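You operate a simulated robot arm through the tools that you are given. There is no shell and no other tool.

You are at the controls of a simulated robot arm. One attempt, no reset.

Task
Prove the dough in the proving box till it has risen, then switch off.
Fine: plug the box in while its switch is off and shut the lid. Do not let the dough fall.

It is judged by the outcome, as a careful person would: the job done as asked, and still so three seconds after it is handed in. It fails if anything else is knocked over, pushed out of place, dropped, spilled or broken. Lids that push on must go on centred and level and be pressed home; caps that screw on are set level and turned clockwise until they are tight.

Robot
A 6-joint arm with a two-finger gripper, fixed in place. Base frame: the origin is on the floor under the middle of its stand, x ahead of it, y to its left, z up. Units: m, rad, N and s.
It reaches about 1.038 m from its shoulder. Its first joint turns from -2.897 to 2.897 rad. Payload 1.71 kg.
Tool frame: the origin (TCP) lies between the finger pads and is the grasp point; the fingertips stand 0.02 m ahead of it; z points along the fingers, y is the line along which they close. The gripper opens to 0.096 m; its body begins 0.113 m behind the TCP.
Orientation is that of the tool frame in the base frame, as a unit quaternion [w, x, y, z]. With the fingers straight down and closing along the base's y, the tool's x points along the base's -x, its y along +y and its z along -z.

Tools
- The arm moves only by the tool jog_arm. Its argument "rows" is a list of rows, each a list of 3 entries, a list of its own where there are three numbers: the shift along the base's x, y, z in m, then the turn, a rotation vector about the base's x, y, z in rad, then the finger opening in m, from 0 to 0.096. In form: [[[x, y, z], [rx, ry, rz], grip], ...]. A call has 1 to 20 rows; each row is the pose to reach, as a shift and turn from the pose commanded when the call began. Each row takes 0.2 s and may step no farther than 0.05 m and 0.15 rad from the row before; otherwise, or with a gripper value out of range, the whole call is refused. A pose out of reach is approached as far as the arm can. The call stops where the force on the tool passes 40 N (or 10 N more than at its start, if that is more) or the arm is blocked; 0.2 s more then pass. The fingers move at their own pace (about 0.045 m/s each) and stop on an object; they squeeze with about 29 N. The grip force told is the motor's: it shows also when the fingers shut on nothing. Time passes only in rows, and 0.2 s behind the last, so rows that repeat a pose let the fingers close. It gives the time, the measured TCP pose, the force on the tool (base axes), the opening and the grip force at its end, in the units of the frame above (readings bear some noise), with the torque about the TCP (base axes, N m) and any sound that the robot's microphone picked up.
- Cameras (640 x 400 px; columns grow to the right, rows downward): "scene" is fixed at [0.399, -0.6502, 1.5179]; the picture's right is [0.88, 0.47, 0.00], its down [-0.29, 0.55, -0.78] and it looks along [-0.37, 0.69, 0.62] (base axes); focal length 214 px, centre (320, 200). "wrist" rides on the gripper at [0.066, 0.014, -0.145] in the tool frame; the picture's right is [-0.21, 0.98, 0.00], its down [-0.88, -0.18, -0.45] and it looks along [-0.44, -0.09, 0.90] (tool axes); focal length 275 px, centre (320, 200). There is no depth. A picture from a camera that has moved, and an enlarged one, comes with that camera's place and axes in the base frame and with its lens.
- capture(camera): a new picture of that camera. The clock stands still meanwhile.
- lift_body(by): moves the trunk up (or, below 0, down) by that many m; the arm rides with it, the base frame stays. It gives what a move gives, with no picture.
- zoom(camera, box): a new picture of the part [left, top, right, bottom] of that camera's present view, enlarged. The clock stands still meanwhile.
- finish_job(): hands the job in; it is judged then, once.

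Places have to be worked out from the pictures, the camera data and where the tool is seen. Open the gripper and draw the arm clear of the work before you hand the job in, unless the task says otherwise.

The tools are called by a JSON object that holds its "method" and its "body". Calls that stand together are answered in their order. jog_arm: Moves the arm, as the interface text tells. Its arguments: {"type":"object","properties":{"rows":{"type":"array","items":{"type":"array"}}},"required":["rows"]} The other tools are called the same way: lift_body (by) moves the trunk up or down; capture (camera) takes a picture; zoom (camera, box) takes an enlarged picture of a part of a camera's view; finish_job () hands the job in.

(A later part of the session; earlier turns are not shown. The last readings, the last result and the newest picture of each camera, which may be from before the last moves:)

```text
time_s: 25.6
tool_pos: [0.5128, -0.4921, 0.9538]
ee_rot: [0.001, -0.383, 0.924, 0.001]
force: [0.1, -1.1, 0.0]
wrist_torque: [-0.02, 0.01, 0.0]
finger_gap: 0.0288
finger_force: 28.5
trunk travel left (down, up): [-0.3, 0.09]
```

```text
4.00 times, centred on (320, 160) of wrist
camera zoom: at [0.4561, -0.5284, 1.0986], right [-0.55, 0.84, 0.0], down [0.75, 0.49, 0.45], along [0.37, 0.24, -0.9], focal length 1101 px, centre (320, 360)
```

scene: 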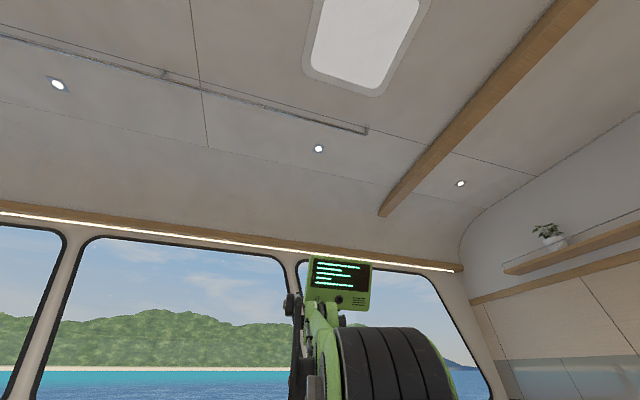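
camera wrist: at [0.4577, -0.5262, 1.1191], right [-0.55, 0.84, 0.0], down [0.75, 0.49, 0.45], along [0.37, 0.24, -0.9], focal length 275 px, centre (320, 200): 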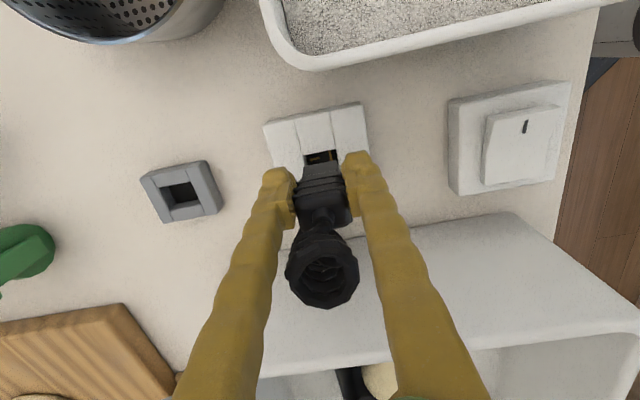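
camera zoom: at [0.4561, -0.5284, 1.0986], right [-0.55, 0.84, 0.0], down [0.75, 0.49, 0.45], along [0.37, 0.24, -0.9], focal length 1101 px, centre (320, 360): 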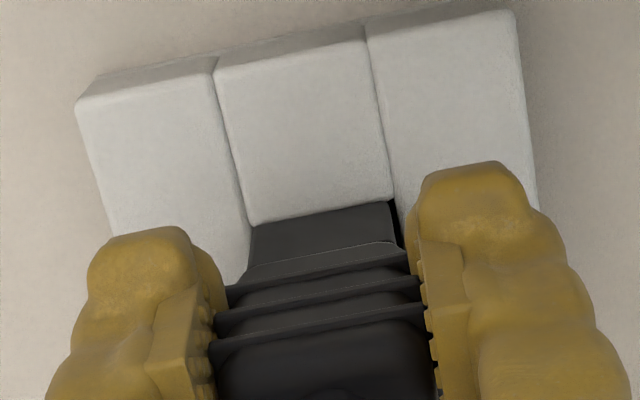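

The plug's end is now at the rim of the hole, centred to within 1 mm, with no contact force. I nudge 0.6 mm sideways and lower further in small steps.

{"method": "jog_arm", "body": {"rows": [[[-0.0004, 0.0004, -0.001], [0, 0, 0], 0.0], [[-0.0004, 0.0004, -0.003], [0, 0, 0], 0.0], [[-0.0004, 0.0004, -0.005], [0, 0, 0], 0.0], [[-0.0004, 0.0004, -0.005], [0, 0, 0], 0.0]]}}

{"method": "zoom", "body": {"camera": "wrist", "box": [260, 110, 380, 210]}}

```text
time_s: 26.6
tool_pos: [0.5126, -0.4903, 0.9483]
ee_rot: [0.0, -0.382, 0.924, 0.0]
force: [9.4, 8.7, -2.6]
wrist_torque: [0.37, -0.4, 0.01]
finger_gap: 0.0287
finger_force: 29.2
trunk travel left (down, up): [-0.3, 0.09]
```

```text
4.00 times, centred on (320, 160) of wrist
camera zoom: at [0.4566, -0.5272, 1.0933], right [-0.55, 0.84, 0.0], down [0.75, 0.49, 0.45], along [0.37, 0.24, -0.89], focal length 1101 px, centre (320, 360)
```

zoom: 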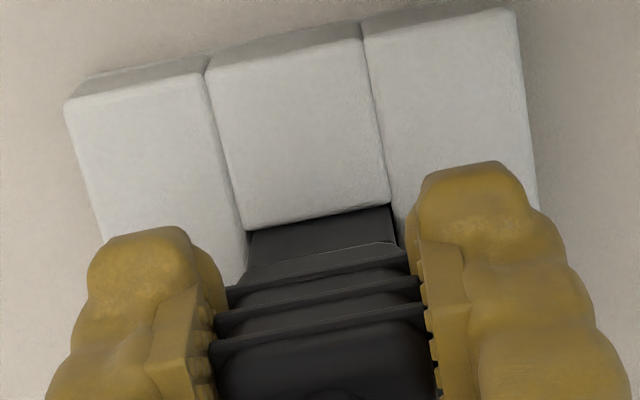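

A 13 N force toward the box shows the plug has entered and rubs on the near wall. I shift 1.3 mm toward the box to relieve it.

{"method": "jog_arm", "body": {"rows": [[[0.0005, 0.0005, 0.0], [0, 0, 0], 0.0], [[0.0009, 0.0009, 0.0], [0, 0, 0], 0.0], [[0.0009, 0.0009, 0.0], [0, 0, 0], 0.0]]}}

```text
time_s: 27.4
tool_pos: [0.5132, -0.4905, 0.9482]
ee_rot: [0.001, -0.383, 0.924, 0.0]
force: [3.0, 3.7, -1.9]
wrist_torque: [0.18, -0.12, 0.05]
finger_gap: 0.0287
finger_force: 28.9
trunk travel left (down, up): [-0.3, 0.09]
```

The side force fell to about 5 N. I ease another 0.6 mm the same way and lower 5 mm.

{"method": "jog_arm", "body": {"rows": [[[0.0004, 0.0004, 0.0], [0, 0, 0], 0.0], [[0.0004, 0.0004, -0.002], [0, 0, 0], 0.0], [[0.0004, 0.0004, -0.004], [0, 0, 0], 0.0], [[0.0004, 0.0004, -0.005], [0, 0, 0], 0.0], [[0.0004, 0.0004, -0.005], [0, 0, 0], 0.0]]}}

{"method": "zoom", "body": {"camera": "wrist", "box": [260, 110, 380, 210]}}

```text
time_s: 28.6
tool_pos: [0.5134, -0.4906, 0.9433]
ee_rot: [0.001, -0.383, 0.924, 0.001]
force: [0.0, -0.3, -0.6]
wrist_torque: [-0.01, 0.04, 0.02]
finger_gap: 0.0283
finger_force: 29.5
trunk travel left (down, up): [-0.3, 0.09]
```

```text
4.00 times, centred on (320, 160) of wrist
camera zoom: at [0.457, -0.5269, 1.0883], right [-0.55, 0.84, 0.0], down [0.75, 0.49, 0.45], along [0.37, 0.24, -0.9], focal length 1101 px, centre (320, 360)
```

zoom: 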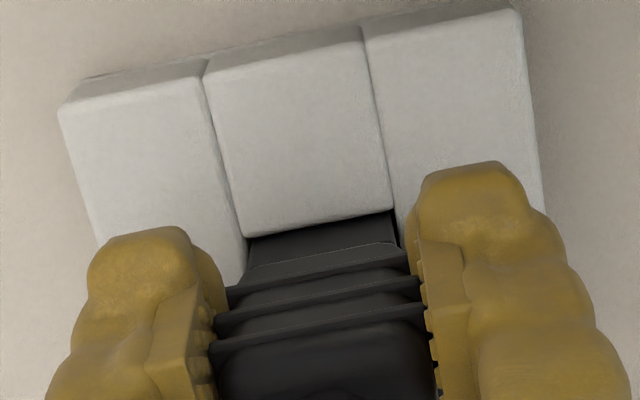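

No force now; the plug slides in freely. I keep lowering in small steps, watching for the bottom contact.

{"method": "jog_arm", "body": {"rows": [[[0, 0, -0.002], [0, 0, 0], 0.0], [[0, 0, -0.004], [0, 0, 0], 0.0], [[0, 0, -0.006], [0, 0, 0], 0.0], [[0, 0, -0.008], [0, 0, 0], 0.0], [[0, 0, -0.008], [0, 0, 0], 0.0]]}}

{"method": "zoom", "body": {"camera": "wrist", "box": [260, 110, 380, 210]}}

```text
time_s: 29.8
tool_pos: [0.5135, -0.4903, 0.9349]
ee_rot: [0.001, -0.382, 0.924, 0.001]
force: [1.8, -3.5, 15.9]
wrist_torque: [-0.02, -0.09, -0.04]
finger_gap: 0.0286
finger_force: 29.0
trunk travel left (down, up): [-0.3, 0.09]
```

```text
4.00 times, centred on (320, 160) of wrist
camera zoom: at [0.4566, -0.5266, 1.0808], right [-0.55, 0.84, 0.0], down [0.75, 0.49, 0.45], along [0.37, 0.24, -0.9], focal length 1101 px, centre (320, 360)
```

zoom: 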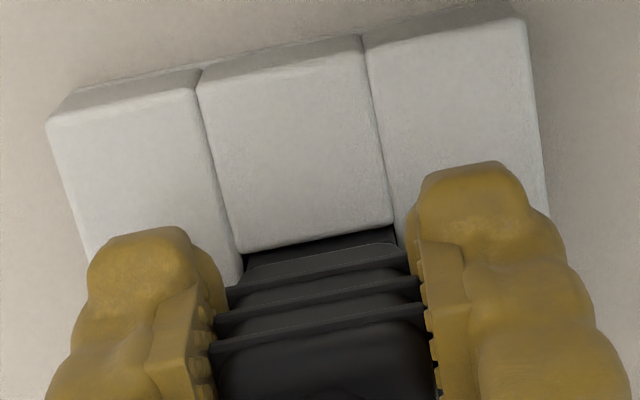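

There is 16 N upward resistance at z=0.935. I press further down in 1.5 mm steps to seat the plug.

{"method": "jog_arm", "body": {"rows": [[[0, 0, -0.0015], [0, 0, 0], 0.0], [[0, 0, -0.003], [0, 0, 0], 0.0], [[0, 0, -0.0045], [0, 0, 0], 0.0], [[0, 0, -0.006], [0, 0, 0], 0.0], [[0, 0, -0.006], [0, 0, 0], 0.0]]}}

{"method": "zoom", "body": {"camera": "wrist", "box": [260, 110, 380, 210]}}

```text
time_s: 31.0
tool_pos: [0.5126, -0.4898, 0.9291]
ee_rot: [0.001, -0.383, 0.924, -0.001]
force: [4.3, -6.1, 22.8]
wrist_torque: [-0.09, -0.12, -0.07]
finger_gap: 0.0287
finger_force: 29.0
trunk travel left (down, up): [-0.3, 0.09]
```

```text
4.00 times, centred on (320, 160) of wrist
camera zoom: at [0.4564, -0.5263, 1.0747], right [-0.55, 0.84, 0.0], down [0.75, 0.49, 0.45], along [0.37, 0.24, -0.89], focal length 1101 px, centre (320, 360)
```

zoom: 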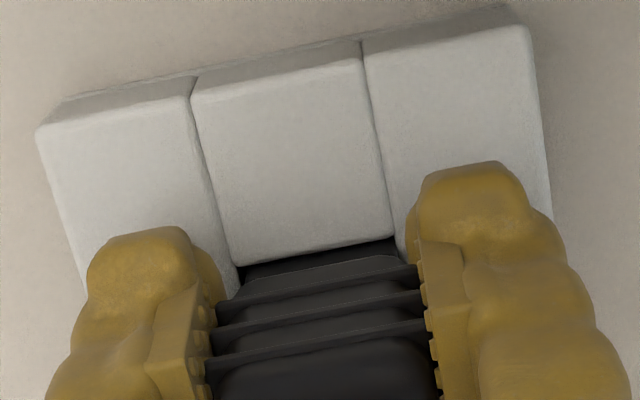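

The ribs slid up slightly between the fingers at 23 N, and the hole floor (z≈0.885) matches the plug's end, so the plug is bottomed in the socket. I open the fingers and look before rising.

{"method": "jog_arm", "body": {"rows": [[[0, 0, 0], [0, 0, 0], 0.03], [[0, 0, 0], [0, 0, 0], 0.05], [[0, 0, 0], [0, 0, 0], 0.07], [[0, 0, 0], [0, 0, 0], 0.07], [[0, 0, 0], [0, 0, 0], 0.07]]}}

{"method": "zoom", "body": {"camera": "wrist", "box": [220, 80, 420, 300]}}

```text
time_s: 32.2
tool_pos: [0.5131, -0.4903, 0.9284]
ee_rot: [0.001, -0.382, 0.924, 0.0]
force: [-0.5, 0.1, 0.0]
wrist_torque: [-0.03, -0.02, -0.04]
finger_gap: 0.0701
finger_force: 0.0
trunk travel left (down, up): [-0.3, 0.09]
```

```text
1.82 times, centred on (320, 190) of wrist
camera zoom: at [0.4568, -0.5266, 1.0742], right [-0.55, 0.84, 0.0], down [0.75, 0.49, 0.45], along [0.37, 0.24, -0.9], focal length 500 px, centre (320, 218)
```

zoom: 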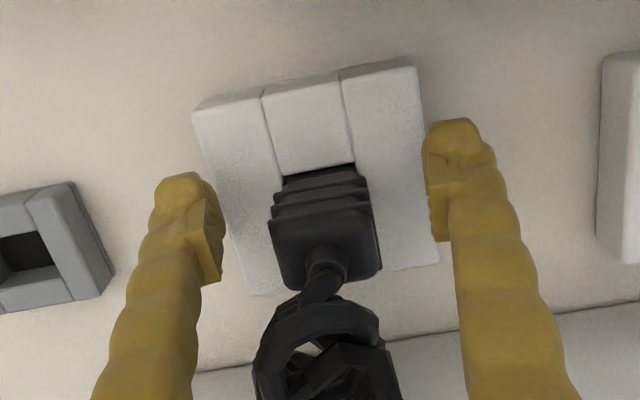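

The plug stands upright in the socket with its shoulder just at the plate. I rise straight up and take a look at the box and lid.

{"method": "jog_arm", "body": {"rows": [[[0, 0, 0.03], [0, 0, 0], 0.07], [[0, 0, 0.06], [0, 0, 0], 0.08], [[0, 0, 0.1], [0, 0, 0], 0.096], [[-0.01, -0.01, 0.14], [0, 0, 0], 0.096], [[-0.02, -0.02, 0.18], [0, 0, 0], 0.096], [[-0.02, -0.02, 0.18], [0, 0, 0], 0.096]]}}

{"method": "capture", "body": {"camera": "wrist"}}

{"method": "zoom", "body": {"camera": "wrist", "box": [250, 80, 410, 200]}}

```text
time_s: 33.6
tool_pos: [0.4945, -0.5086, 1.1082]
ee_rot: [0.0, -0.383, 0.924, 0.0]
force: [0.0, 0.0, -0.1]
wrist_torque: [0.04, -0.02, -0.03]
finger_gap: 0.0961
finger_force: 0.1
trunk travel left (down, up): [-0.3, 0.09]
```

```text
taken
camera wrist: at [0.4371, -0.5458, 1.2549], right [-0.55, 0.84, 0.0], down [0.75, 0.49, 0.45], along [0.37, 0.24, -0.89], focal length 275 px, centre (320, 200)
```

wrist: 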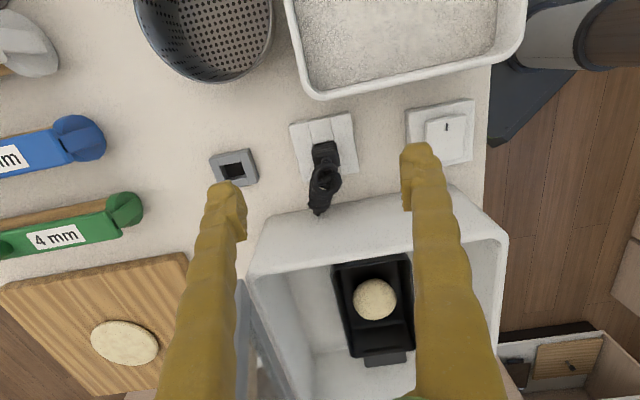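

```text
3.33 times, centred on (330, 140) of wrist
camera zoom: at [0.4371, -0.5458, 1.2549], right [-0.55, 0.84, 0.0], down [0.75, 0.49, 0.45], along [0.37, 0.24, -0.89], focal length 918 px, centre (287, 400)
```

zoom: 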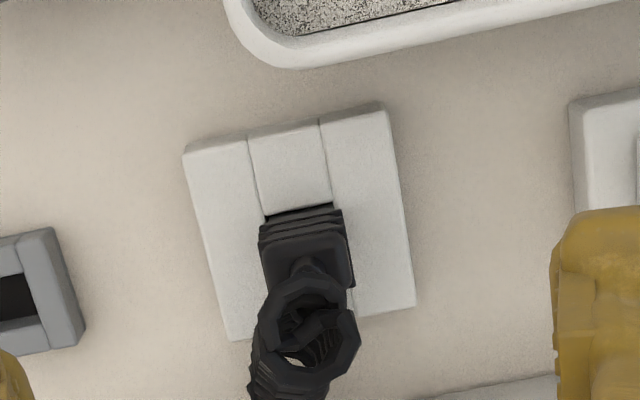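

The plug is seated. Next is the lid: I need a clear face-on view of it, so I rise and turn to look across the box toward the hinge side.

{"method": "jog_arm", "body": {"rows": [[[0.0, 0.01, 0.04], [0, 0, 0], 0.096], [[0.0, 0.03, 0.08], [0, 0, -0.14], 0.096], [[0.0, 0.06, 0.11], [0, 0, -0.28], 0.096], [[0.0, 0.095, 0.14], [0, 0, -0.42], 0.096], [[0.0, 0.13, 0.17], [0, 0, -0.56], 0.096], [[0.0, 0.165, 0.2], [0, 0, -0.7], 0.096], [[0.0, 0.2, 0.22], [0, 0, -0.84], 0.096], [[0.0, 0.235, 0.24], [0, 0, -0.98], 0.096], [[0.0, 0.27, 0.246], [0, 0, -1.12], 0.096], [[0.0, 0.31, 0.246], [0, 0, -1.26], 0.096], [[0.0, 0.35, 0.246], [0, 0, -1.4], 0.096], [[0.0, 0.394, 0.246], [0, 0, -1.54], 0.096], [[0.0, 0.394, 0.246], [0, 0, -1.571], 0.096]]}}

{"method": "jog_arm", "body": {"rows": [[[0, 0, 0], [-0.09, -0.09, 0], 0.096], [[0, 0, 0], [-0.18, -0.18, 0], 0.096], [[0, 0, 0], [-0.27, -0.27, 0], 0.096], [[0, 0, 0], [-0.35, -0.35, 0], 0.096], [[0, 0, 0], [-0.35, -0.35, 0], 0.096]]}}

{"method": "capture", "body": {"camera": "wrist"}}

```text
time_s: 36.4
tool_pos: [0.4936, -0.1154, 1.3546]
ee_rot: [0.0, 0.384, 0.923, -0.001]
force: [0.3, 0.0, 0.7]
wrist_torque: [-0.04, -0.03, -0.01]
finger_gap: 0.0956
finger_force: 0.0
trunk travel left (down, up): [-0.3, 0.09]
```

```text
time_s: 37.6
tool_pos: [0.494, -0.1162, 1.3552]
ee_rot: [0.227, 0.371, 0.895, -0.096]
force: [0.0, -1.4, 0.0]
wrist_torque: [0.0, -0.03, 0.04]
finger_gap: 0.096
finger_force: 0.1
trunk travel left (down, up): [-0.3, 0.09]
```

```text
taken
camera wrist: at [0.414, -0.0162, 1.451], right [0.82, 0.56, 0.1], down [0.26, -0.52, 0.81], along [0.51, -0.64, -0.58], focal length 275 px, centre (320, 200)
```

wrist: 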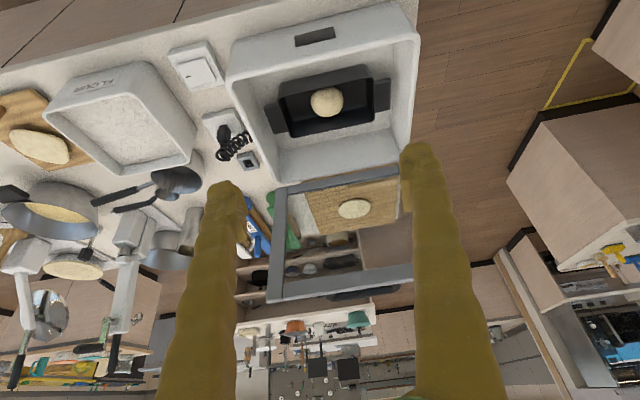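

This view shows the whole lid: hinge bar at the box's far side, free edge up, leaning back, with the handle behind it. I zoom for measurements.

{"method": "zoom", "body": {"camera": "wrist", "box": [230, 140, 430, 310]}}

{"method": "zoom", "body": {"camera": "wrist", "box": [220, 0, 430, 190]}}

```text
2.35 times, centred on (330, 225) of wrist
camera zoom: at [0.414, -0.0162, 1.451], right [0.82, 0.56, 0.1], down [0.26, -0.52, 0.81], along [0.51, -0.64, -0.58], focal length 648 px, centre (296, 141)
```

zoom: 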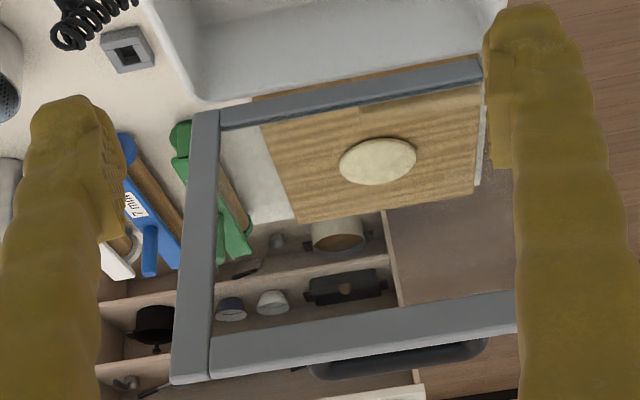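

```text
2.11 times, centred on (325, 95) of wrist
camera zoom: at [0.414, -0.0162, 1.451], right [0.82, 0.56, 0.1], down [0.26, -0.52, 0.81], along [0.51, -0.64, -0.58], focal length 580 px, centre (310, 421)
```

zoom: 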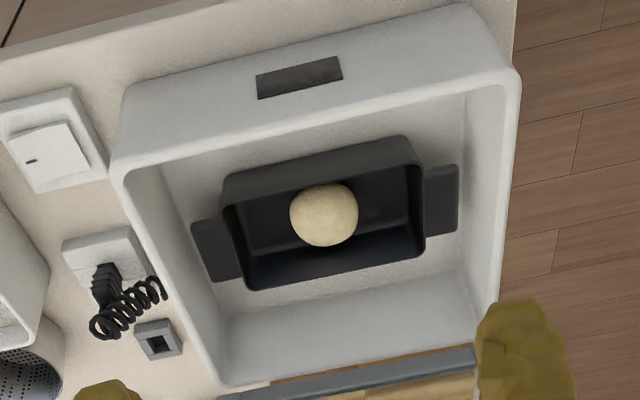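

Measured in counter-aligned axes (u=(x+y)/√2, v=(x−y)/√2): box rim u≈0.125–0.439, v≈0.53–0.81, z≈1.012; the lid's free edge stands at v≈0.755, z≈1.315, leaning slightly inward (≈80° open). I check the scene camera to learn where the arm's shoulder sits before planning the reach.

{"method": "capture", "body": {"camera": "scene"}}

```text
taken
```

scene: 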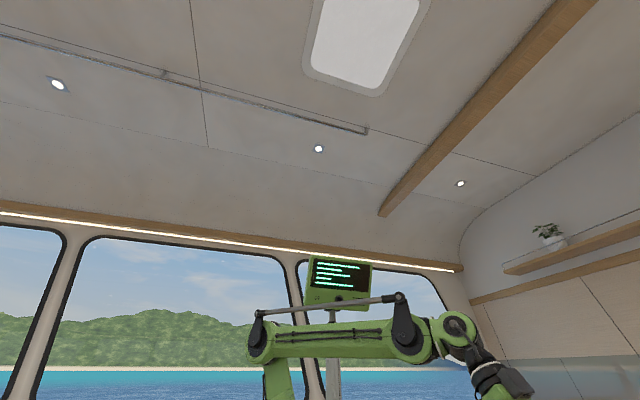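

The arm looks able to reach over the lid. I plan to hold the lid's free-edge bar loosely between the fingers (left of the handle) and swing it down; first I level the tool and rise, then move above the free edge with the fingers straddling it.

{"method": "jog_arm", "body": {"rows": [[[0, 0, 0.02], [0.09, 0.09, 0], 0.096], [[0, 0, 0.04], [0.18, 0.18, 0], 0.096], [[0, 0, 0.06], [0.27, 0.27, 0], 0.096], [[0, 0, 0.07], [0.35, 0.35, 0], 0.096], [[0, 0, 0.07], [0.35, 0.35, 0], 0.096]]}}

{"method": "jog_arm", "body": {"rows": [[[0.014, -0.025, 0.0], [0, 0, 0.1428], 0.096], [[0.028, -0.05, 0.0], [0, 0, 0.2856], 0.096], [[0.042, -0.075, 0.0], [0, 0, 0.4284], 0.096], [[0.056, -0.1, 0.0], [0, 0, 0.5712], 0.096], [[0.07, -0.125, 0.0], [0, 0, 0.714], 0.096], [[0.084, -0.15, 0.0], [0, 0, 0.8568], 0.096], [[0.098, -0.175, 0.0], [0, 0, 0.9996], 0.096], [[0.112, -0.2, 0.0], [0, 0, 1.1424], 0.096], [[0.126, -0.225, 0.0], [0, 0, 1.2852], 0.096], [[0.14, -0.25, 0.0], [0, 0, 1.428], 0.096], [[0.155, -0.278, 0.0], [0, 0, 1.571], 0.096], [[0.155, -0.278, 0.0], [0, 0, 1.571], 0.096]]}}

{"method": "capture", "body": {"camera": "wrist"}}

```text
time_s: 38.8
tool_pos: [0.4948, -0.1165, 1.4238]
ee_rot: [0.0, 0.383, 0.924, -0.001]
force: [0.0, 0.4, -0.2]
wrist_torque: [0.03, 0.01, 0.01]
finger_gap: 0.096
finger_force: 0.1
trunk travel left (down, up): [-0.3, 0.09]
```

```text
time_s: 41.4
tool_pos: [0.649, -0.3947, 1.4249]
ee_rot: [0.001, -0.383, 0.924, 0.0]
force: [1.0, -0.5, -0.2]
wrist_torque: [0.04, 0.02, 0.0]
finger_gap: 0.0959
finger_force: 0.0
trunk travel left (down, up): [-0.3, 0.09]
```

```text
taken
camera wrist: at [0.5928, -0.4314, 1.5691], right [-0.55, 0.84, 0.0], down [0.75, 0.49, 0.45], along [0.37, 0.24, -0.9], focal length 275 px, centre (320, 200)
```

wrist: 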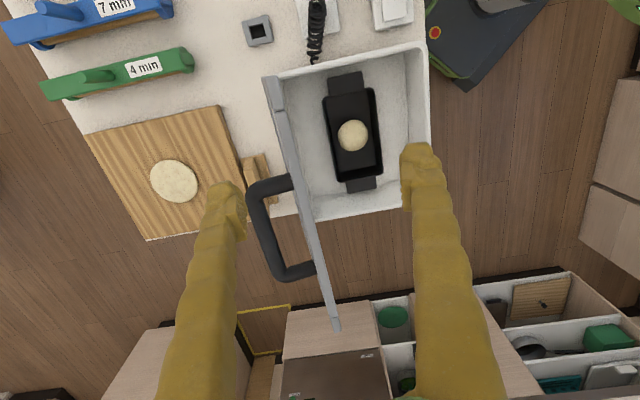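

Excellent: from above I see the free-edge bar running through the view and the handle projecting behind it. I zoom in to measure thickness and position.

{"method": "zoom", "body": {"camera": "wrist", "box": [220, 60, 400, 200]}}

{"method": "zoom", "body": {"camera": "wrist", "box": [220, 160, 400, 340]}}

```text
2.86 times, centred on (310, 130) of wrist
camera zoom: at [0.5928, -0.4314, 1.5691], right [-0.55, 0.84, 0.0], down [0.75, 0.49, 0.45], along [0.37, 0.24, -0.9], focal length 786 px, centre (349, 400)
```

zoom: 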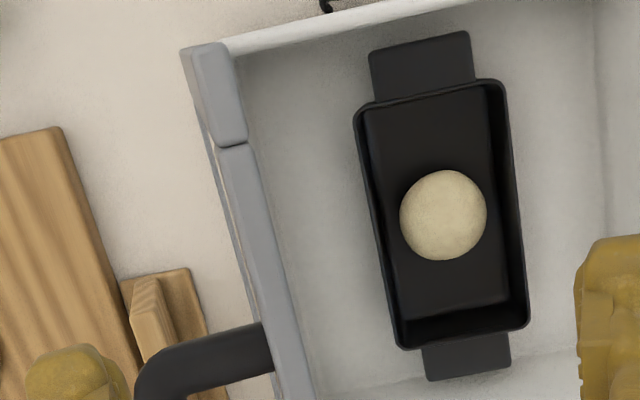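

```text
2.22 times, centred on (310, 250) of wrist
camera zoom: at [0.5928, -0.4314, 1.5691], right [-0.55, 0.84, 0.0], down [0.75, 0.49, 0.45], along [0.37, 0.24, -0.9], focal length 612 px, centre (342, 89)
```

zoom: 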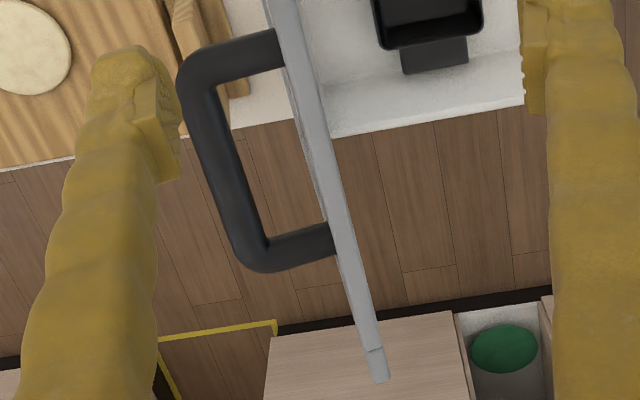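

The lid measured: hinge at v≈0.826, z≈1.014, free edge at v≈0.768, z≈1.309 (80° open), bar about 1–1.4 cm thick; handle's left leg at u≈0.217, so the bar is free at u≈0.165. I tilt the tool 10° to match the lid and go to just above the edge at that spot.

{"method": "jog_arm", "body": {"rows": [[[0.0013, -0.0066, -0.01], [-0.04, -0.04, 0], 0.07], [[0.0026, -0.0132, -0.025], [-0.08, -0.08, 0], 0.06], [[0.004, -0.02, -0.045], [-0.1237, -0.1237, 0], 0.06], [[0.0053, -0.0263, -0.07], [-0.1237, -0.1237, 0], 0.06], [[0.0053, -0.0263, -0.07], [-0.1237, -0.1237, 0], 0.06]]}}

{"method": "capture", "body": {"camera": "wrist"}}

{"method": "zoom", "body": {"camera": "wrist", "box": [220, 100, 420, 300]}}

```text
time_s: 42.6
tool_pos: [0.6543, -0.4215, 1.353]
ee_rot: [0.034, -0.381, 0.92, -0.08]
force: [-0.1, 0.1, 0.3]
wrist_torque: [0.0, 0.01, 0.05]
finger_gap: 0.0598
finger_force: 0.0
trunk travel left (down, up): [-0.3, 0.09]
```

```text
taken
camera wrist: at [0.5806, -0.4399, 1.4943], right [-0.54, 0.83, -0.17], down [0.69, 0.55, 0.47], along [0.48, 0.13, -0.87], focal length 275 px, centre (320, 200)
```

wrist: 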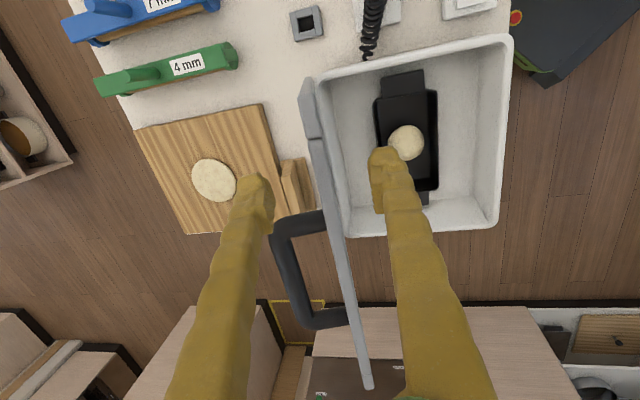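

```text
2.00 times, centred on (320, 200) of wrist
camera zoom: at [0.5806, -0.4399, 1.4943], right [-0.54, 0.83, -0.17], down [0.69, 0.55, 0.47], along [0.48, 0.13, -0.87], focal length 551 px, centre (320, 200)
```

zoom: 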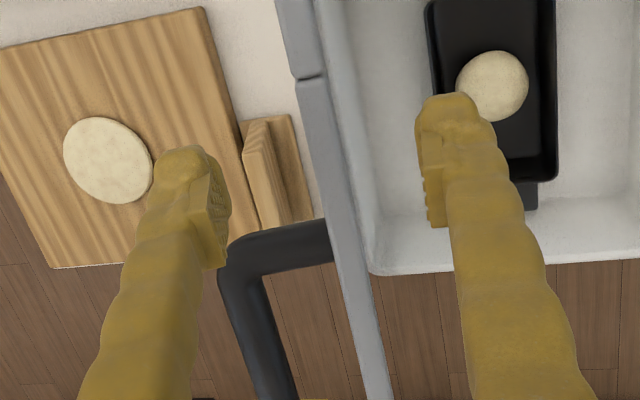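

The bar runs exactly through the grasp line, clear of the handle leg. I slide down along the tool axis so the fingers straddle the bar, then narrow the opening to a loose hold.

{"method": "jog_arm", "body": {"rows": [[[0.0024, -0.0024, -0.02], [0, 0, 0], 0.06], [[0.0049, -0.0049, -0.04], [0, 0, 0], 0.06], [[0.0073, -0.0073, -0.058], [0, 0, 0], 0.06], [[0.0073, -0.0073, -0.058], [0, 0, 0], 0.06]]}}

{"method": "capture", "body": {"camera": "wrist"}}

{"method": "zoom", "body": {"camera": "wrist", "box": [220, 100, 420, 300]}}

```text
time_s: 43.6
tool_pos: [0.6627, -0.4277, 1.2965]
ee_rot: [0.034, -0.381, 0.92, -0.08]
force: [0.2, -0.7, -0.5]
wrist_torque: [-0.02, 0.0, -0.03]
finger_gap: 0.0599
finger_force: 0.1
trunk travel left (down, up): [-0.3, 0.09]
```

```text
taken
camera wrist: at [0.5877, -0.4461, 1.4374], right [-0.54, 0.83, -0.17], down [0.69, 0.55, 0.47], along [0.48, 0.13, -0.87], focal length 275 px, centre (320, 200)
```

wrist: 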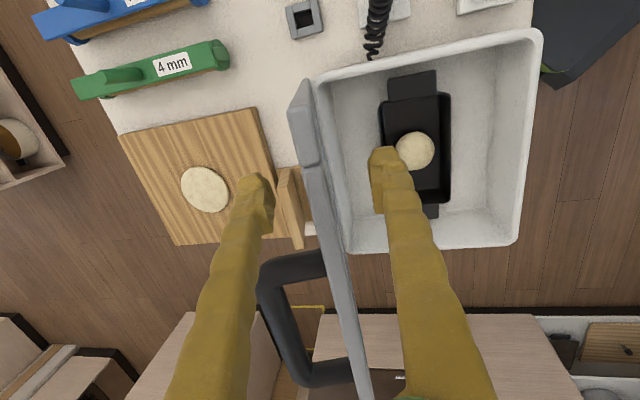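

```text
2.00 times, centred on (320, 200) of wrist
camera zoom: at [0.5877, -0.4461, 1.4374], right [-0.54, 0.83, -0.17], down [0.69, 0.55, 0.47], along [0.48, 0.13, -0.87], focal length 551 px, centre (320, 200)
```

zoom: 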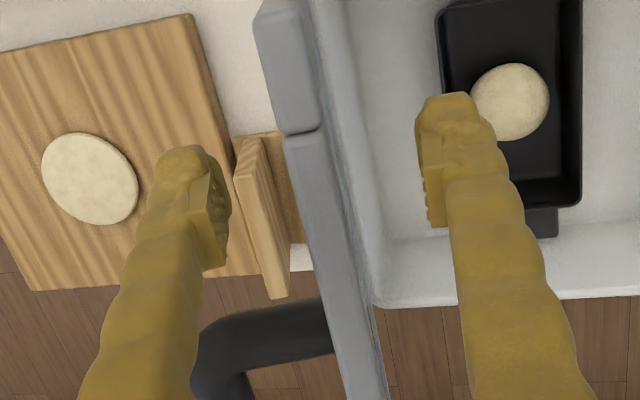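

The bar is centred between the fingers. I narrow the opening to 3 cm (loose cage) and begin to swing the lid down slowly about the hinge by 0.3 rad.

{"method": "jog_arm", "body": {"rows": [[[0, 0, 0], [0, 0, 0], 0.03], [[0, 0, 0], [0, 0, 0], 0.03], [[-0.01, 0.01, -0.0029], [-0.0354, -0.0354, 0], 0.03], [[-0.0198, 0.0198, -0.0065], [-0.0707, -0.0707, 0], 0.03], [[-0.0295, 0.0295, -0.0108], [-0.1061, -0.1061, 0], 0.03], [[-0.039, 0.039, -0.0157], [-0.1414, -0.1414, 0], 0.03], [[-0.0484, 0.0484, -0.0213], [-0.1768, -0.1768, 0], 0.03], [[-0.0576, 0.0576, -0.0277], [-0.2121, -0.2121, 0], 0.03], [[-0.0576, 0.0576, -0.0277], [-0.2121, -0.2121, 0], 0.03]]}}

{"method": "capture", "body": {"camera": "wrist"}}

{"method": "zoom", "body": {"camera": "wrist", "box": [220, 100, 420, 300]}}

```text
time_s: 45.6
tool_pos: [0.6045, -0.3708, 1.2691]
ee_rot: [0.092, -0.371, 0.898, -0.218]
force: [-0.2, -0.6, 0.1]
wrist_torque: [-0.04, -0.03, -0.02]
finger_gap: 0.03
finger_force: 0.1
trunk travel left (down, up): [-0.3, 0.09]
```

```text
taken
camera wrist: at [0.5015, -0.3603, 1.3921], right [-0.47, 0.76, -0.45], down [0.59, 0.65, 0.48], along [0.66, -0.04, -0.75], focal length 275 px, centre (320, 200)
```

wrist: 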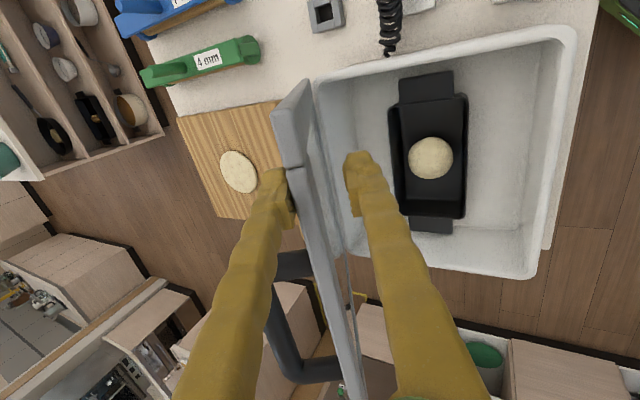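

```text
2.00 times, centred on (320, 200) of wrist
camera zoom: at [0.5015, -0.3603, 1.3921], right [-0.47, 0.76, -0.45], down [0.59, 0.65, 0.48], along [0.66, -0.04, -0.75], focal length 551 px, centre (320, 200)
```

zoom: 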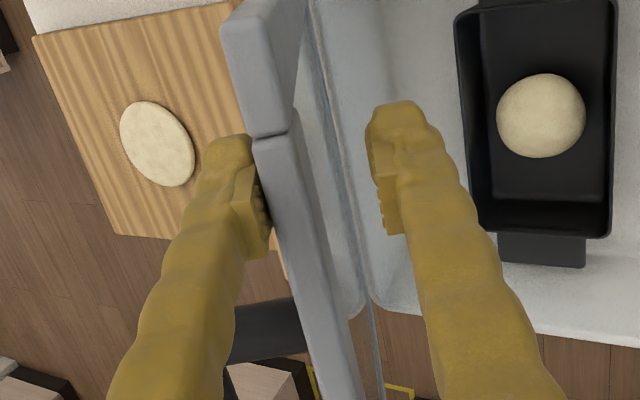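

The lid follows the rear finger with no force and stays where it is put (friction hinge). I continue the swing by another 0.48 rad.

{"method": "jog_arm", "body": {"rows": [[[-0.0107, 0.0107, -0.0084], [-0.0424, -0.0424, 0], 0.03], [[-0.0209, 0.0209, -0.0177], [-0.0849, -0.0849, 0], 0.03], [[-0.0308, 0.0308, -0.0278], [-0.1273, -0.1273, 0], 0.03], [[-0.0402, 0.0402, -0.0388], [-0.1697, -0.1697, 0], 0.03], [[-0.0491, 0.0491, -0.0505], [-0.2121, -0.2121, 0], 0.03], [[-0.0576, 0.0576, -0.063], [-0.2546, -0.2546, 0], 0.03], [[-0.0655, 0.0655, -0.0762], [-0.297, -0.297, 0], 0.03], [[-0.0728, 0.0728, -0.09], [-0.3394, -0.3394, 0], 0.03], [[-0.0728, 0.0728, -0.09], [-0.3394, -0.3394, 0], 0.03]]}}

{"method": "capture", "body": {"camera": "wrist"}}

{"method": "zoom", "body": {"camera": "wrist", "box": [220, 100, 420, 300]}}

```text
time_s: 47.6
tool_pos: [0.5316, -0.2982, 1.1783]
ee_rot: [0.177, -0.34, 0.82, -0.424]
force: [-0.7, 0.1, -0.2]
wrist_torque: [-0.02, -0.02, 0.04]
finger_gap: 0.0298
finger_force: 0.7
trunk travel left (down, up): [-0.3, 0.09]
```

```text
taken
camera wrist: at [0.3951, -0.254, 1.2512], right [-0.25, 0.54, -0.8], down [0.44, 0.8, 0.41], along [0.86, -0.25, -0.44], focal length 275 px, centre (320, 200)
```

wrist: 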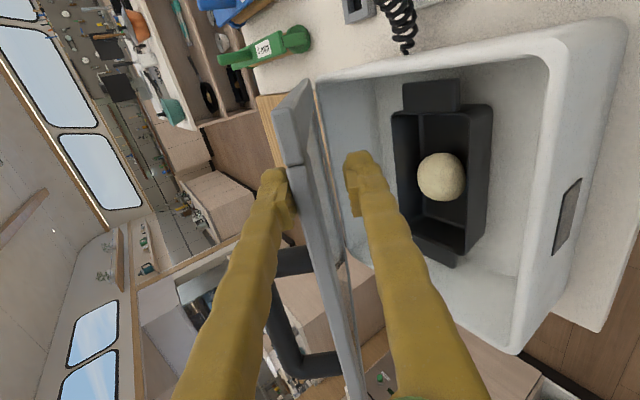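

```text
2.00 times, centred on (320, 200) of wrist
camera zoom: at [0.3951, -0.254, 1.2512], right [-0.25, 0.54, -0.8], down [0.44, 0.8, 0.41], along [0.86, -0.25, -0.44], focal length 551 px, centre (320, 200)
```

zoom: 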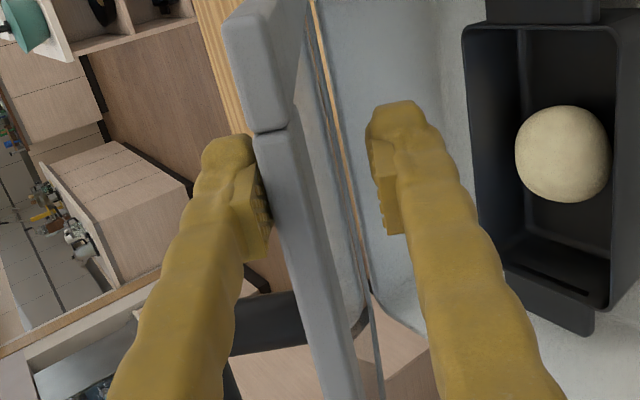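

The lid still stays against the upper finger at about 35°. I continue to about 18°.

{"method": "jog_arm", "body": {"rows": [[[-0.0067, 0.0067, -0.0144], [-0.0424, -0.0424, 0], 0.03], [[-0.0128, 0.0128, -0.0293], [-0.0849, -0.0849, 0], 0.03], [[-0.0182, 0.0182, -0.0448], [-0.1273, -0.1273, 0], 0.03], [[-0.0231, 0.0231, -0.0606], [-0.1697, -0.1697, 0], 0.03], [[-0.0272, 0.0272, -0.0769], [-0.2121, -0.2121, 0], 0.03], [[-0.0272, 0.0272, -0.0769], [-0.2121, -0.2121, 0], 0.03]]}}

{"method": "capture", "body": {"camera": "wrist"}}

{"method": "zoom", "body": {"camera": "wrist", "box": [220, 100, 420, 300]}}

```text
time_s: 49.0
tool_pos: [0.5041, -0.2706, 1.1017]
ee_rot: [0.225, -0.311, 0.747, -0.542]
force: [0.8, 0.0, -0.5]
wrist_torque: [0.04, 0.02, 0.01]
finger_gap: 0.0301
finger_force: 0.1
trunk travel left (down, up): [-0.3, 0.09]
```

```text
taken
camera wrist: at [0.3566, -0.2161, 1.134], right [-0.07, 0.36, -0.93], down [0.36, 0.88, 0.31], along [0.93, -0.31, -0.19], focal length 275 px, centre (320, 200)
```

wrist: 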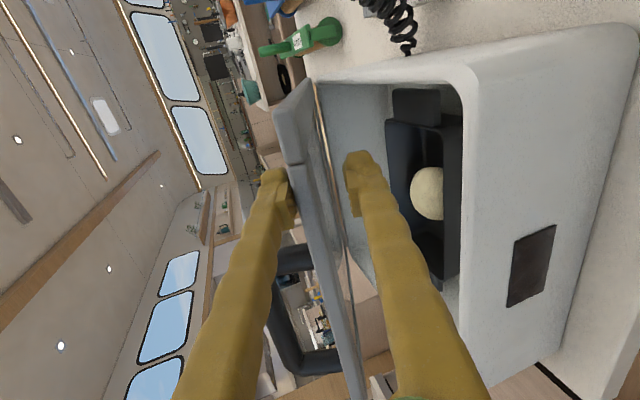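

```text
2.00 times, centred on (320, 200) of wrist
camera zoom: at [0.3566, -0.2161, 1.134], right [-0.07, 0.36, -0.93], down [0.36, 0.88, 0.31], along [0.93, -0.31, -0.19], focal length 551 px, centre (320, 200)
```

zoom: 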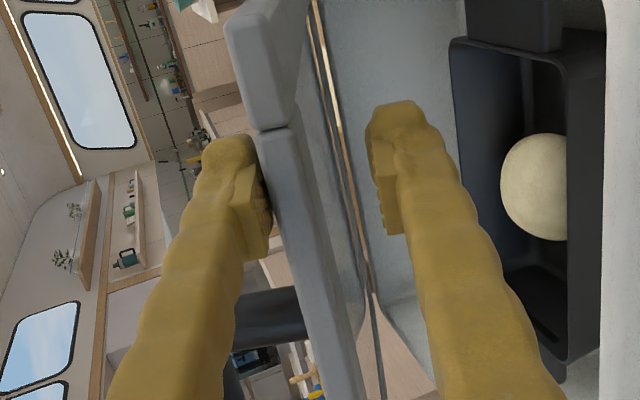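

The lid rests at about 18° by friction. I open the fingers a little and back straight out along the tool axis.

{"method": "jog_arm", "body": {"rows": [[[0, 0, 0], [0, 0, 0], 0.05], [[0, 0, 0], [0, 0, 0], 0.05], [[-0.0134, 0.0134, 0.0061], [0, 0, 0], 0.05], [[-0.0268, 0.0268, 0.0123], [0, 0, 0], 0.05], [[-0.0403, 0.0403, 0.0184], [0, 0, 0], 0.05], [[-0.0403, 0.0403, 0.0184], [0, 0, 0], 0.05]]}}

{"method": "capture", "body": {"camera": "wrist"}}

```text
time_s: 50.4
tool_pos: [0.4639, -0.2287, 1.1197]
ee_rot: [0.225, -0.31, 0.748, -0.542]
force: [0.2, 0.7, -0.5]
wrist_torque: [0.0, 0.01, 0.01]
finger_gap: 0.0499
finger_force: 0.0
trunk travel left (down, up): [-0.3, 0.09]
```

```text
taken
camera wrist: at [0.3164, -0.1749, 1.1528], right [-0.07, 0.36, -0.93], down [0.36, 0.88, 0.31], along [0.93, -0.31, -0.19], focal length 275 px, centre (320, 200)
```

wrist: 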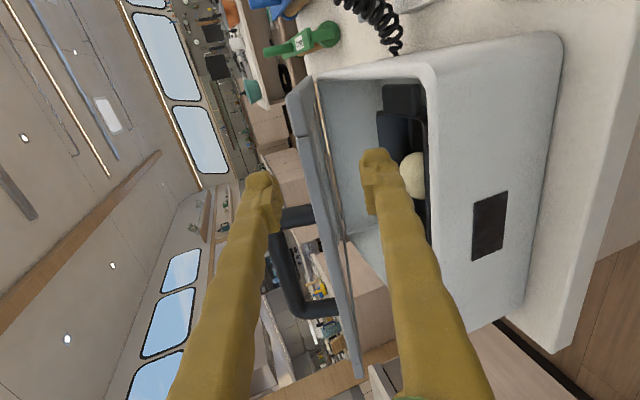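

The lid stays at 18° on its own. I lift clear, turn the tool back to vertical above the lid's front edge, and close the fingers for pressing.

{"method": "jog_arm", "body": {"rows": [[[0, 0, 0.03], [0.0986, 0.0986, 0], 0.04], [[0, 0, 0.06], [0.1972, 0.1972, 0], 0.03], [[0, 0, 0.09], [0.2958, 0.2958, 0], 0.02], [[0, 0, 0.12], [0.3944, 0.3944, 0], 0.0], [[0.005, -0.005, 0.14], [0.493, 0.493, 0], 0.0], [[0.012, -0.012, 0.14], [0.5916, 0.5916, 0], 0.0], [[0.02, -0.02, 0.14], [0.6902, 0.6902, 0], 0.0], [[0.03, -0.03, 0.14], [0.7888, 0.7888, 0], 0.0], [[0.0417, -0.0435, 0.14], [0.8874, 0.8874, 0], 0.0], [[0.0417, -0.0435, 0.14], [0.8874, 0.8874, 0], 0.0]]}}

{"method": "capture", "body": {"camera": "wrist"}}

```text
time_s: 52.6
tool_pos: [0.505, -0.2748, 1.2605]
ee_rot: [0.0, -0.383, 0.924, 0.002]
force: [-0.9, -0.9, 1.0]
wrist_torque: [0.06, -0.17, 0.03]
finger_gap: 0.0001
finger_force: 28.5
trunk travel left (down, up): [-0.3, 0.09]
```

```text
taken
camera wrist: at [0.4478, -0.3106, 1.4061], right [-0.55, 0.84, 0.0], down [0.75, 0.49, 0.45], along [0.37, 0.25, -0.89], focal length 275 px, centre (320, 200)
```

wrist: 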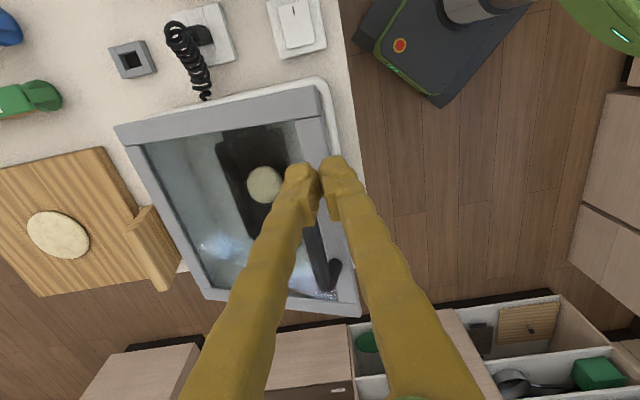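

The lid lies nearly closed below me. I shift slightly over its front bar and press it down slowly with the closed fingertips.

{"method": "jog_arm", "body": {"rows": [[[0.0057, -0.0057, -0.04], [0, 0, 0], 0.0], [[0.0057, -0.0057, -0.08], [0, 0, 0], 0.0], [[0.0057, -0.0057, -0.11], [0, 0, 0], 0.0], [[0.0057, -0.0057, -0.12], [0, 0, 0], 0.0], [[0.0057, -0.0057, -0.13], [0, 0, 0], 0.0], [[0.0057, -0.0057, -0.14], [0, 0, 0], 0.0], [[0.0057, -0.0057, -0.15], [0, 0, 0], 0.0], [[0.0057, -0.0057, -0.16], [0, 0, 0], 0.0], [[0.0057, -0.0057, -0.17], [0, 0, 0], 0.0], [[0.0057, -0.0057, -0.18], [0, 0, 0], 0.0], [[0.0057, -0.0057, -0.19], [0, 0, 0], 0.0], [[0.0057, -0.0057, -0.195], [0, 0, 0], 0.0], [[0.0057, -0.0057, -0.195], [0, 0, 0], 0.0]]}}

{"method": "capture", "body": {"camera": "wrist"}}

```text
time_s: 55.4
tool_pos: [0.5105, -0.2795, 1.066]
ee_rot: [0.001, -0.384, 0.924, 0.0]
force: [-0.7, -0.2, -0.2]
wrist_torque: [0.03, -0.01, 0.01]
finger_gap: 0.0
finger_force: 28.8
trunk travel left (down, up): [-0.3, 0.09]
```

```text
taken
camera wrist: at [0.454, -0.3153, 1.211], right [-0.55, 0.84, 0.0], down [0.75, 0.49, 0.45], along [0.37, 0.24, -0.9], focal length 275 px, centre (320, 200)
```

wrist: 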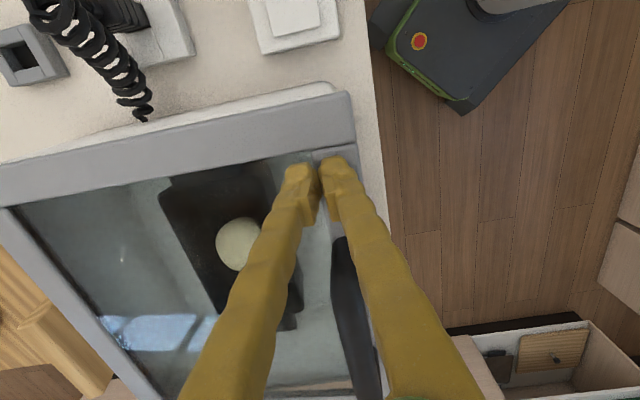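

No contact force yet beyond the hinge friction, tips at z≈1.046. I keep pressing down in 5 mm steps.

{"method": "jog_arm", "body": {"rows": [[[0, 0, -0.005], [0, 0, 0], 0.0], [[0, 0, -0.01], [0, 0, 0], 0.0], [[0, 0, -0.015], [0, 0, 0], 0.0], [[0, 0, -0.02], [0, 0, 0], 0.0], [[0, 0, -0.024], [0, 0, 0], 0.0], [[0, 0, -0.028], [0, 0, 0], 0.0], [[0, 0, -0.028], [0, 0, 0], 0.0]]}}

{"method": "capture", "body": {"camera": "wrist"}}

```text
time_s: 56.7
tool_pos: [0.4922, -0.2783, 1.0507]
ee_rot: [0.009, -0.382, 0.924, -0.003]
force: [-0.7, 0.7, 0.1]
wrist_torque: [-0.1, -0.09, 0.01]
finger_gap: 0.0001
finger_force: 29.7
trunk travel left (down, up): [-0.3, 0.09]
stopped in row 6: the force on the tool passed its limit at 54 N (the readings are from after the stop); the commanded pose is now the measured one
```

```text
taken
camera wrist: at [0.433, -0.3145, 1.1947], right [-0.54, 0.84, -0.01], down [0.74, 0.49, 0.46], along [0.39, 0.24, -0.89], focal length 275 px, centre (320, 200)
```

wrist: 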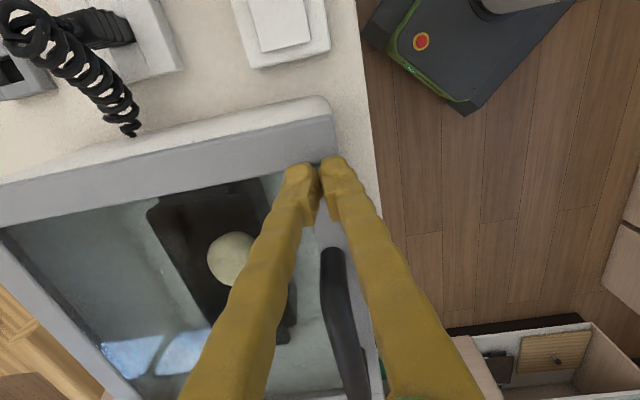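

The push ended with a 54 N contact and a small sideways slip, so the lid is probably home. I rise and look whether the lid is shut and the box is where it was.

{"method": "jog_arm", "body": {"rows": [[[0.0, 0.0, 0.04], [-0.005, -0.012, 0], 0.0], [[0.005, 0.0, 0.09], [-0.005, -0.012, 0], 0.0], [[0.01, 0.002, 0.14], [-0.005, -0.012, 0], 0.02], [[0.0128, 0.0035, 0.18], [-0.005, -0.012, 0], 0.05], [[0.0128, 0.0035, 0.21], [-0.005, -0.012, 0], 0.09], [[0.0128, 0.0035, 0.21], [-0.005, -0.012, 0], 0.096]]}}

{"method": "capture", "body": {"camera": "wrist"}}

```text
refused: row 2 steps farther than a row can; nothing moved
```

```text
taken
camera wrist: at [0.433, -0.3145, 1.1947], right [-0.54, 0.84, -0.01], down [0.74, 0.49, 0.46], along [0.39, 0.24, -0.89], focal length 275 px, centre (320, 200)
```

wrist: 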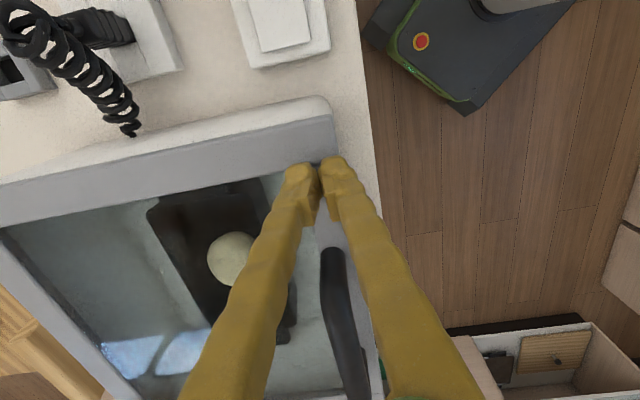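

One step was too long; I repeat the rise with smaller steps and level the tool.

{"method": "jog_arm", "body": {"rows": [[[0.0, 0.0, 0.04], [0, 0.01, 0], 0.0], [[0.003, 0.001, 0.085], [0, 0.019, 0], 0.0], [[0.006, 0.002, 0.13], [0, 0.019, 0], 0.02], [[0.01, 0.003, 0.17], [0, 0.019, 0], 0.05], [[0.0128, 0.0035, 0.21], [0, 0.019, 0], 0.09], [[0.0128, 0.0035, 0.21], [0, 0.019, 0], 0.096]]}}

{"method": "capture", "body": {"camera": "wrist"}}

```text
time_s: 58.1
tool_pos: [0.5108, -0.2764, 1.2586]
ee_rot: [-0.001, -0.383, 0.924, 0.0]
force: [-0.8, 0.4, 0.7]
wrist_torque: [-0.01, 0.0, 0.01]
finger_gap: 0.0836
finger_force: 0.0
trunk travel left (down, up): [-0.3, 0.09]
```

```text
taken
camera wrist: at [0.4531, -0.312, 1.4045], right [-0.55, 0.84, 0.0], down [0.75, 0.49, 0.44], along [0.37, 0.24, -0.9], focal length 275 px, centre (320, 200)
```

wrist: 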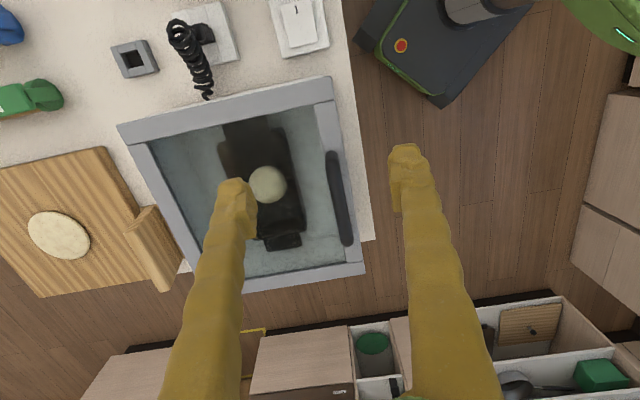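

The lid now covers the box and sits square over it. I zoom on its edges to check that it is fully down and the dough, plug and switch look right.

{"method": "zoom", "body": {"camera": "wrist", "box": [100, 60, 380, 300]}}

{"method": "zoom", "body": {"camera": "wrist", "box": [150, 0, 350, 120]}}

```text
1.67 times, centred on (240, 180) of wrist
camera zoom: at [0.4531, -0.312, 1.4045], right [-0.55, 0.84, 0.0], down [0.75, 0.49, 0.44], along [0.37, 0.24, -0.9], focal length 459 px, centre (453, 233)
```

zoom: 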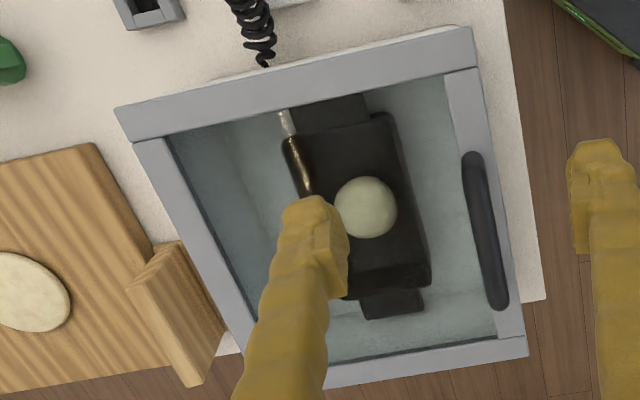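

```text
3.20 times, centred on (250, 60) of wrist
camera zoom: at [0.4531, -0.312, 1.4045], right [-0.55, 0.84, 0.0], down [0.75, 0.49, 0.44], along [0.37, 0.24, -0.9], focal length 881 px, centre (544, 648)
```

zoom: 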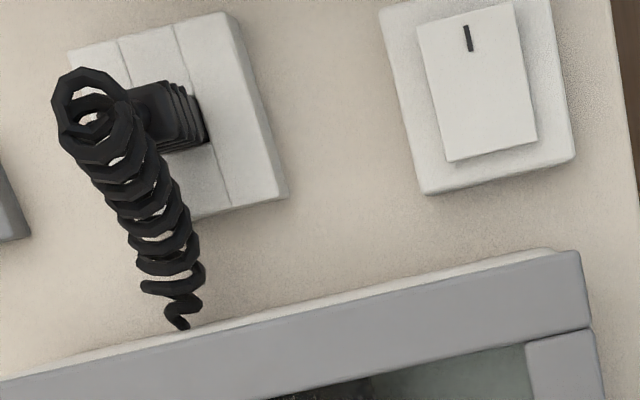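

The lid looks home from above. I want to confirm from the front at a flat angle that there is no gap, so I turn and back off toward the robot side.

{"method": "jog_arm", "body": {"rows": [[[-0.0066, 0.0135, 0.0], [0, 0, -0.1428], 0.096], [[-0.0132, 0.027, 0.0], [0, 0, -0.2856], 0.096], [[-0.0198, 0.0405, 0.0], [0, 0, -0.4284], 0.096], [[-0.0264, 0.054, 0.0], [0, 0, -0.5712], 0.096], [[-0.033, 0.0675, 0.0], [0, 0, -0.714], 0.096], [[-0.0396, 0.081, 0.0], [0, 0, -0.8568], 0.096], [[-0.0462, 0.0945, 0.0], [0, 0, -0.9996], 0.096], [[-0.0528, 0.108, 0.0], [0, 0, -1.1424], 0.096], [[-0.0594, 0.1215, 0.0], [0, 0, -1.2852], 0.096], [[-0.066, 0.135, -0.03], [0, 0, -1.428], 0.096], [[-0.073, 0.149, -0.07], [0, 0, -1.571], 0.096], [[-0.073, 0.149, -0.1], [0, 0, -1.571], 0.096]]}}

{"method": "jog_arm", "body": {"rows": [[[0, 0, 0], [-0.1, -0.1, 0], 0.096], [[0, 0, 0], [-0.2, -0.2, 0], 0.096], [[0, 0, 0], [-0.3, -0.3, 0], 0.096], [[0, 0, 0], [-0.4, -0.4, 0], 0.096], [[0, 0, 0], [-0.43, -0.43, 0], 0.096], [[0, 0, 0], [-0.43, -0.43, 0], 0.096]]}}

{"method": "capture", "body": {"camera": "wrist"}}

```text
time_s: 60.7
tool_pos: [0.4367, -0.1267, 1.1576]
ee_rot: [-0.001, 0.384, 0.923, 0.001]
force: [-1.1, 0.8, -0.6]
wrist_torque: [-0.02, 0.0, 0.0]
finger_gap: 0.0958
finger_force: 0.0
trunk travel left (down, up): [-0.3, 0.09]
```

```text
time_s: 62.1
tool_pos: [0.4375, -0.1273, 1.1566]
ee_rot: [0.276, 0.365, 0.882, -0.115]
force: [0.7, 0.6, -0.5]
wrist_torque: [-0.02, -0.02, 0.01]
finger_gap: 0.0959
finger_force: 0.2
trunk travel left (down, up): [-0.3, 0.09]
```

```text
taken
camera wrist: at [0.3501, -0.0204, 1.2401], right [0.81, 0.57, 0.12], down [0.2, -0.46, 0.87], along [0.55, -0.68, -0.49], focal length 275 px, centre (320, 200)
```

wrist: 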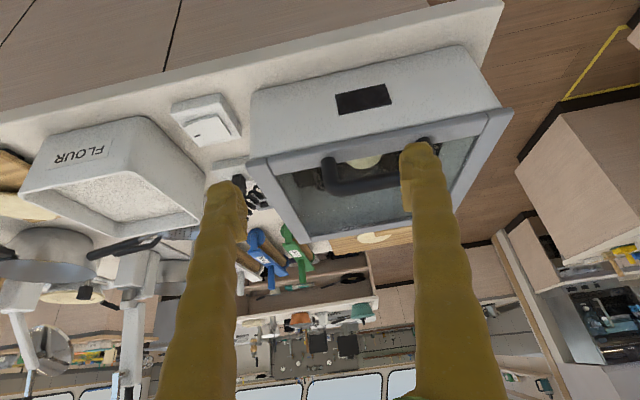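

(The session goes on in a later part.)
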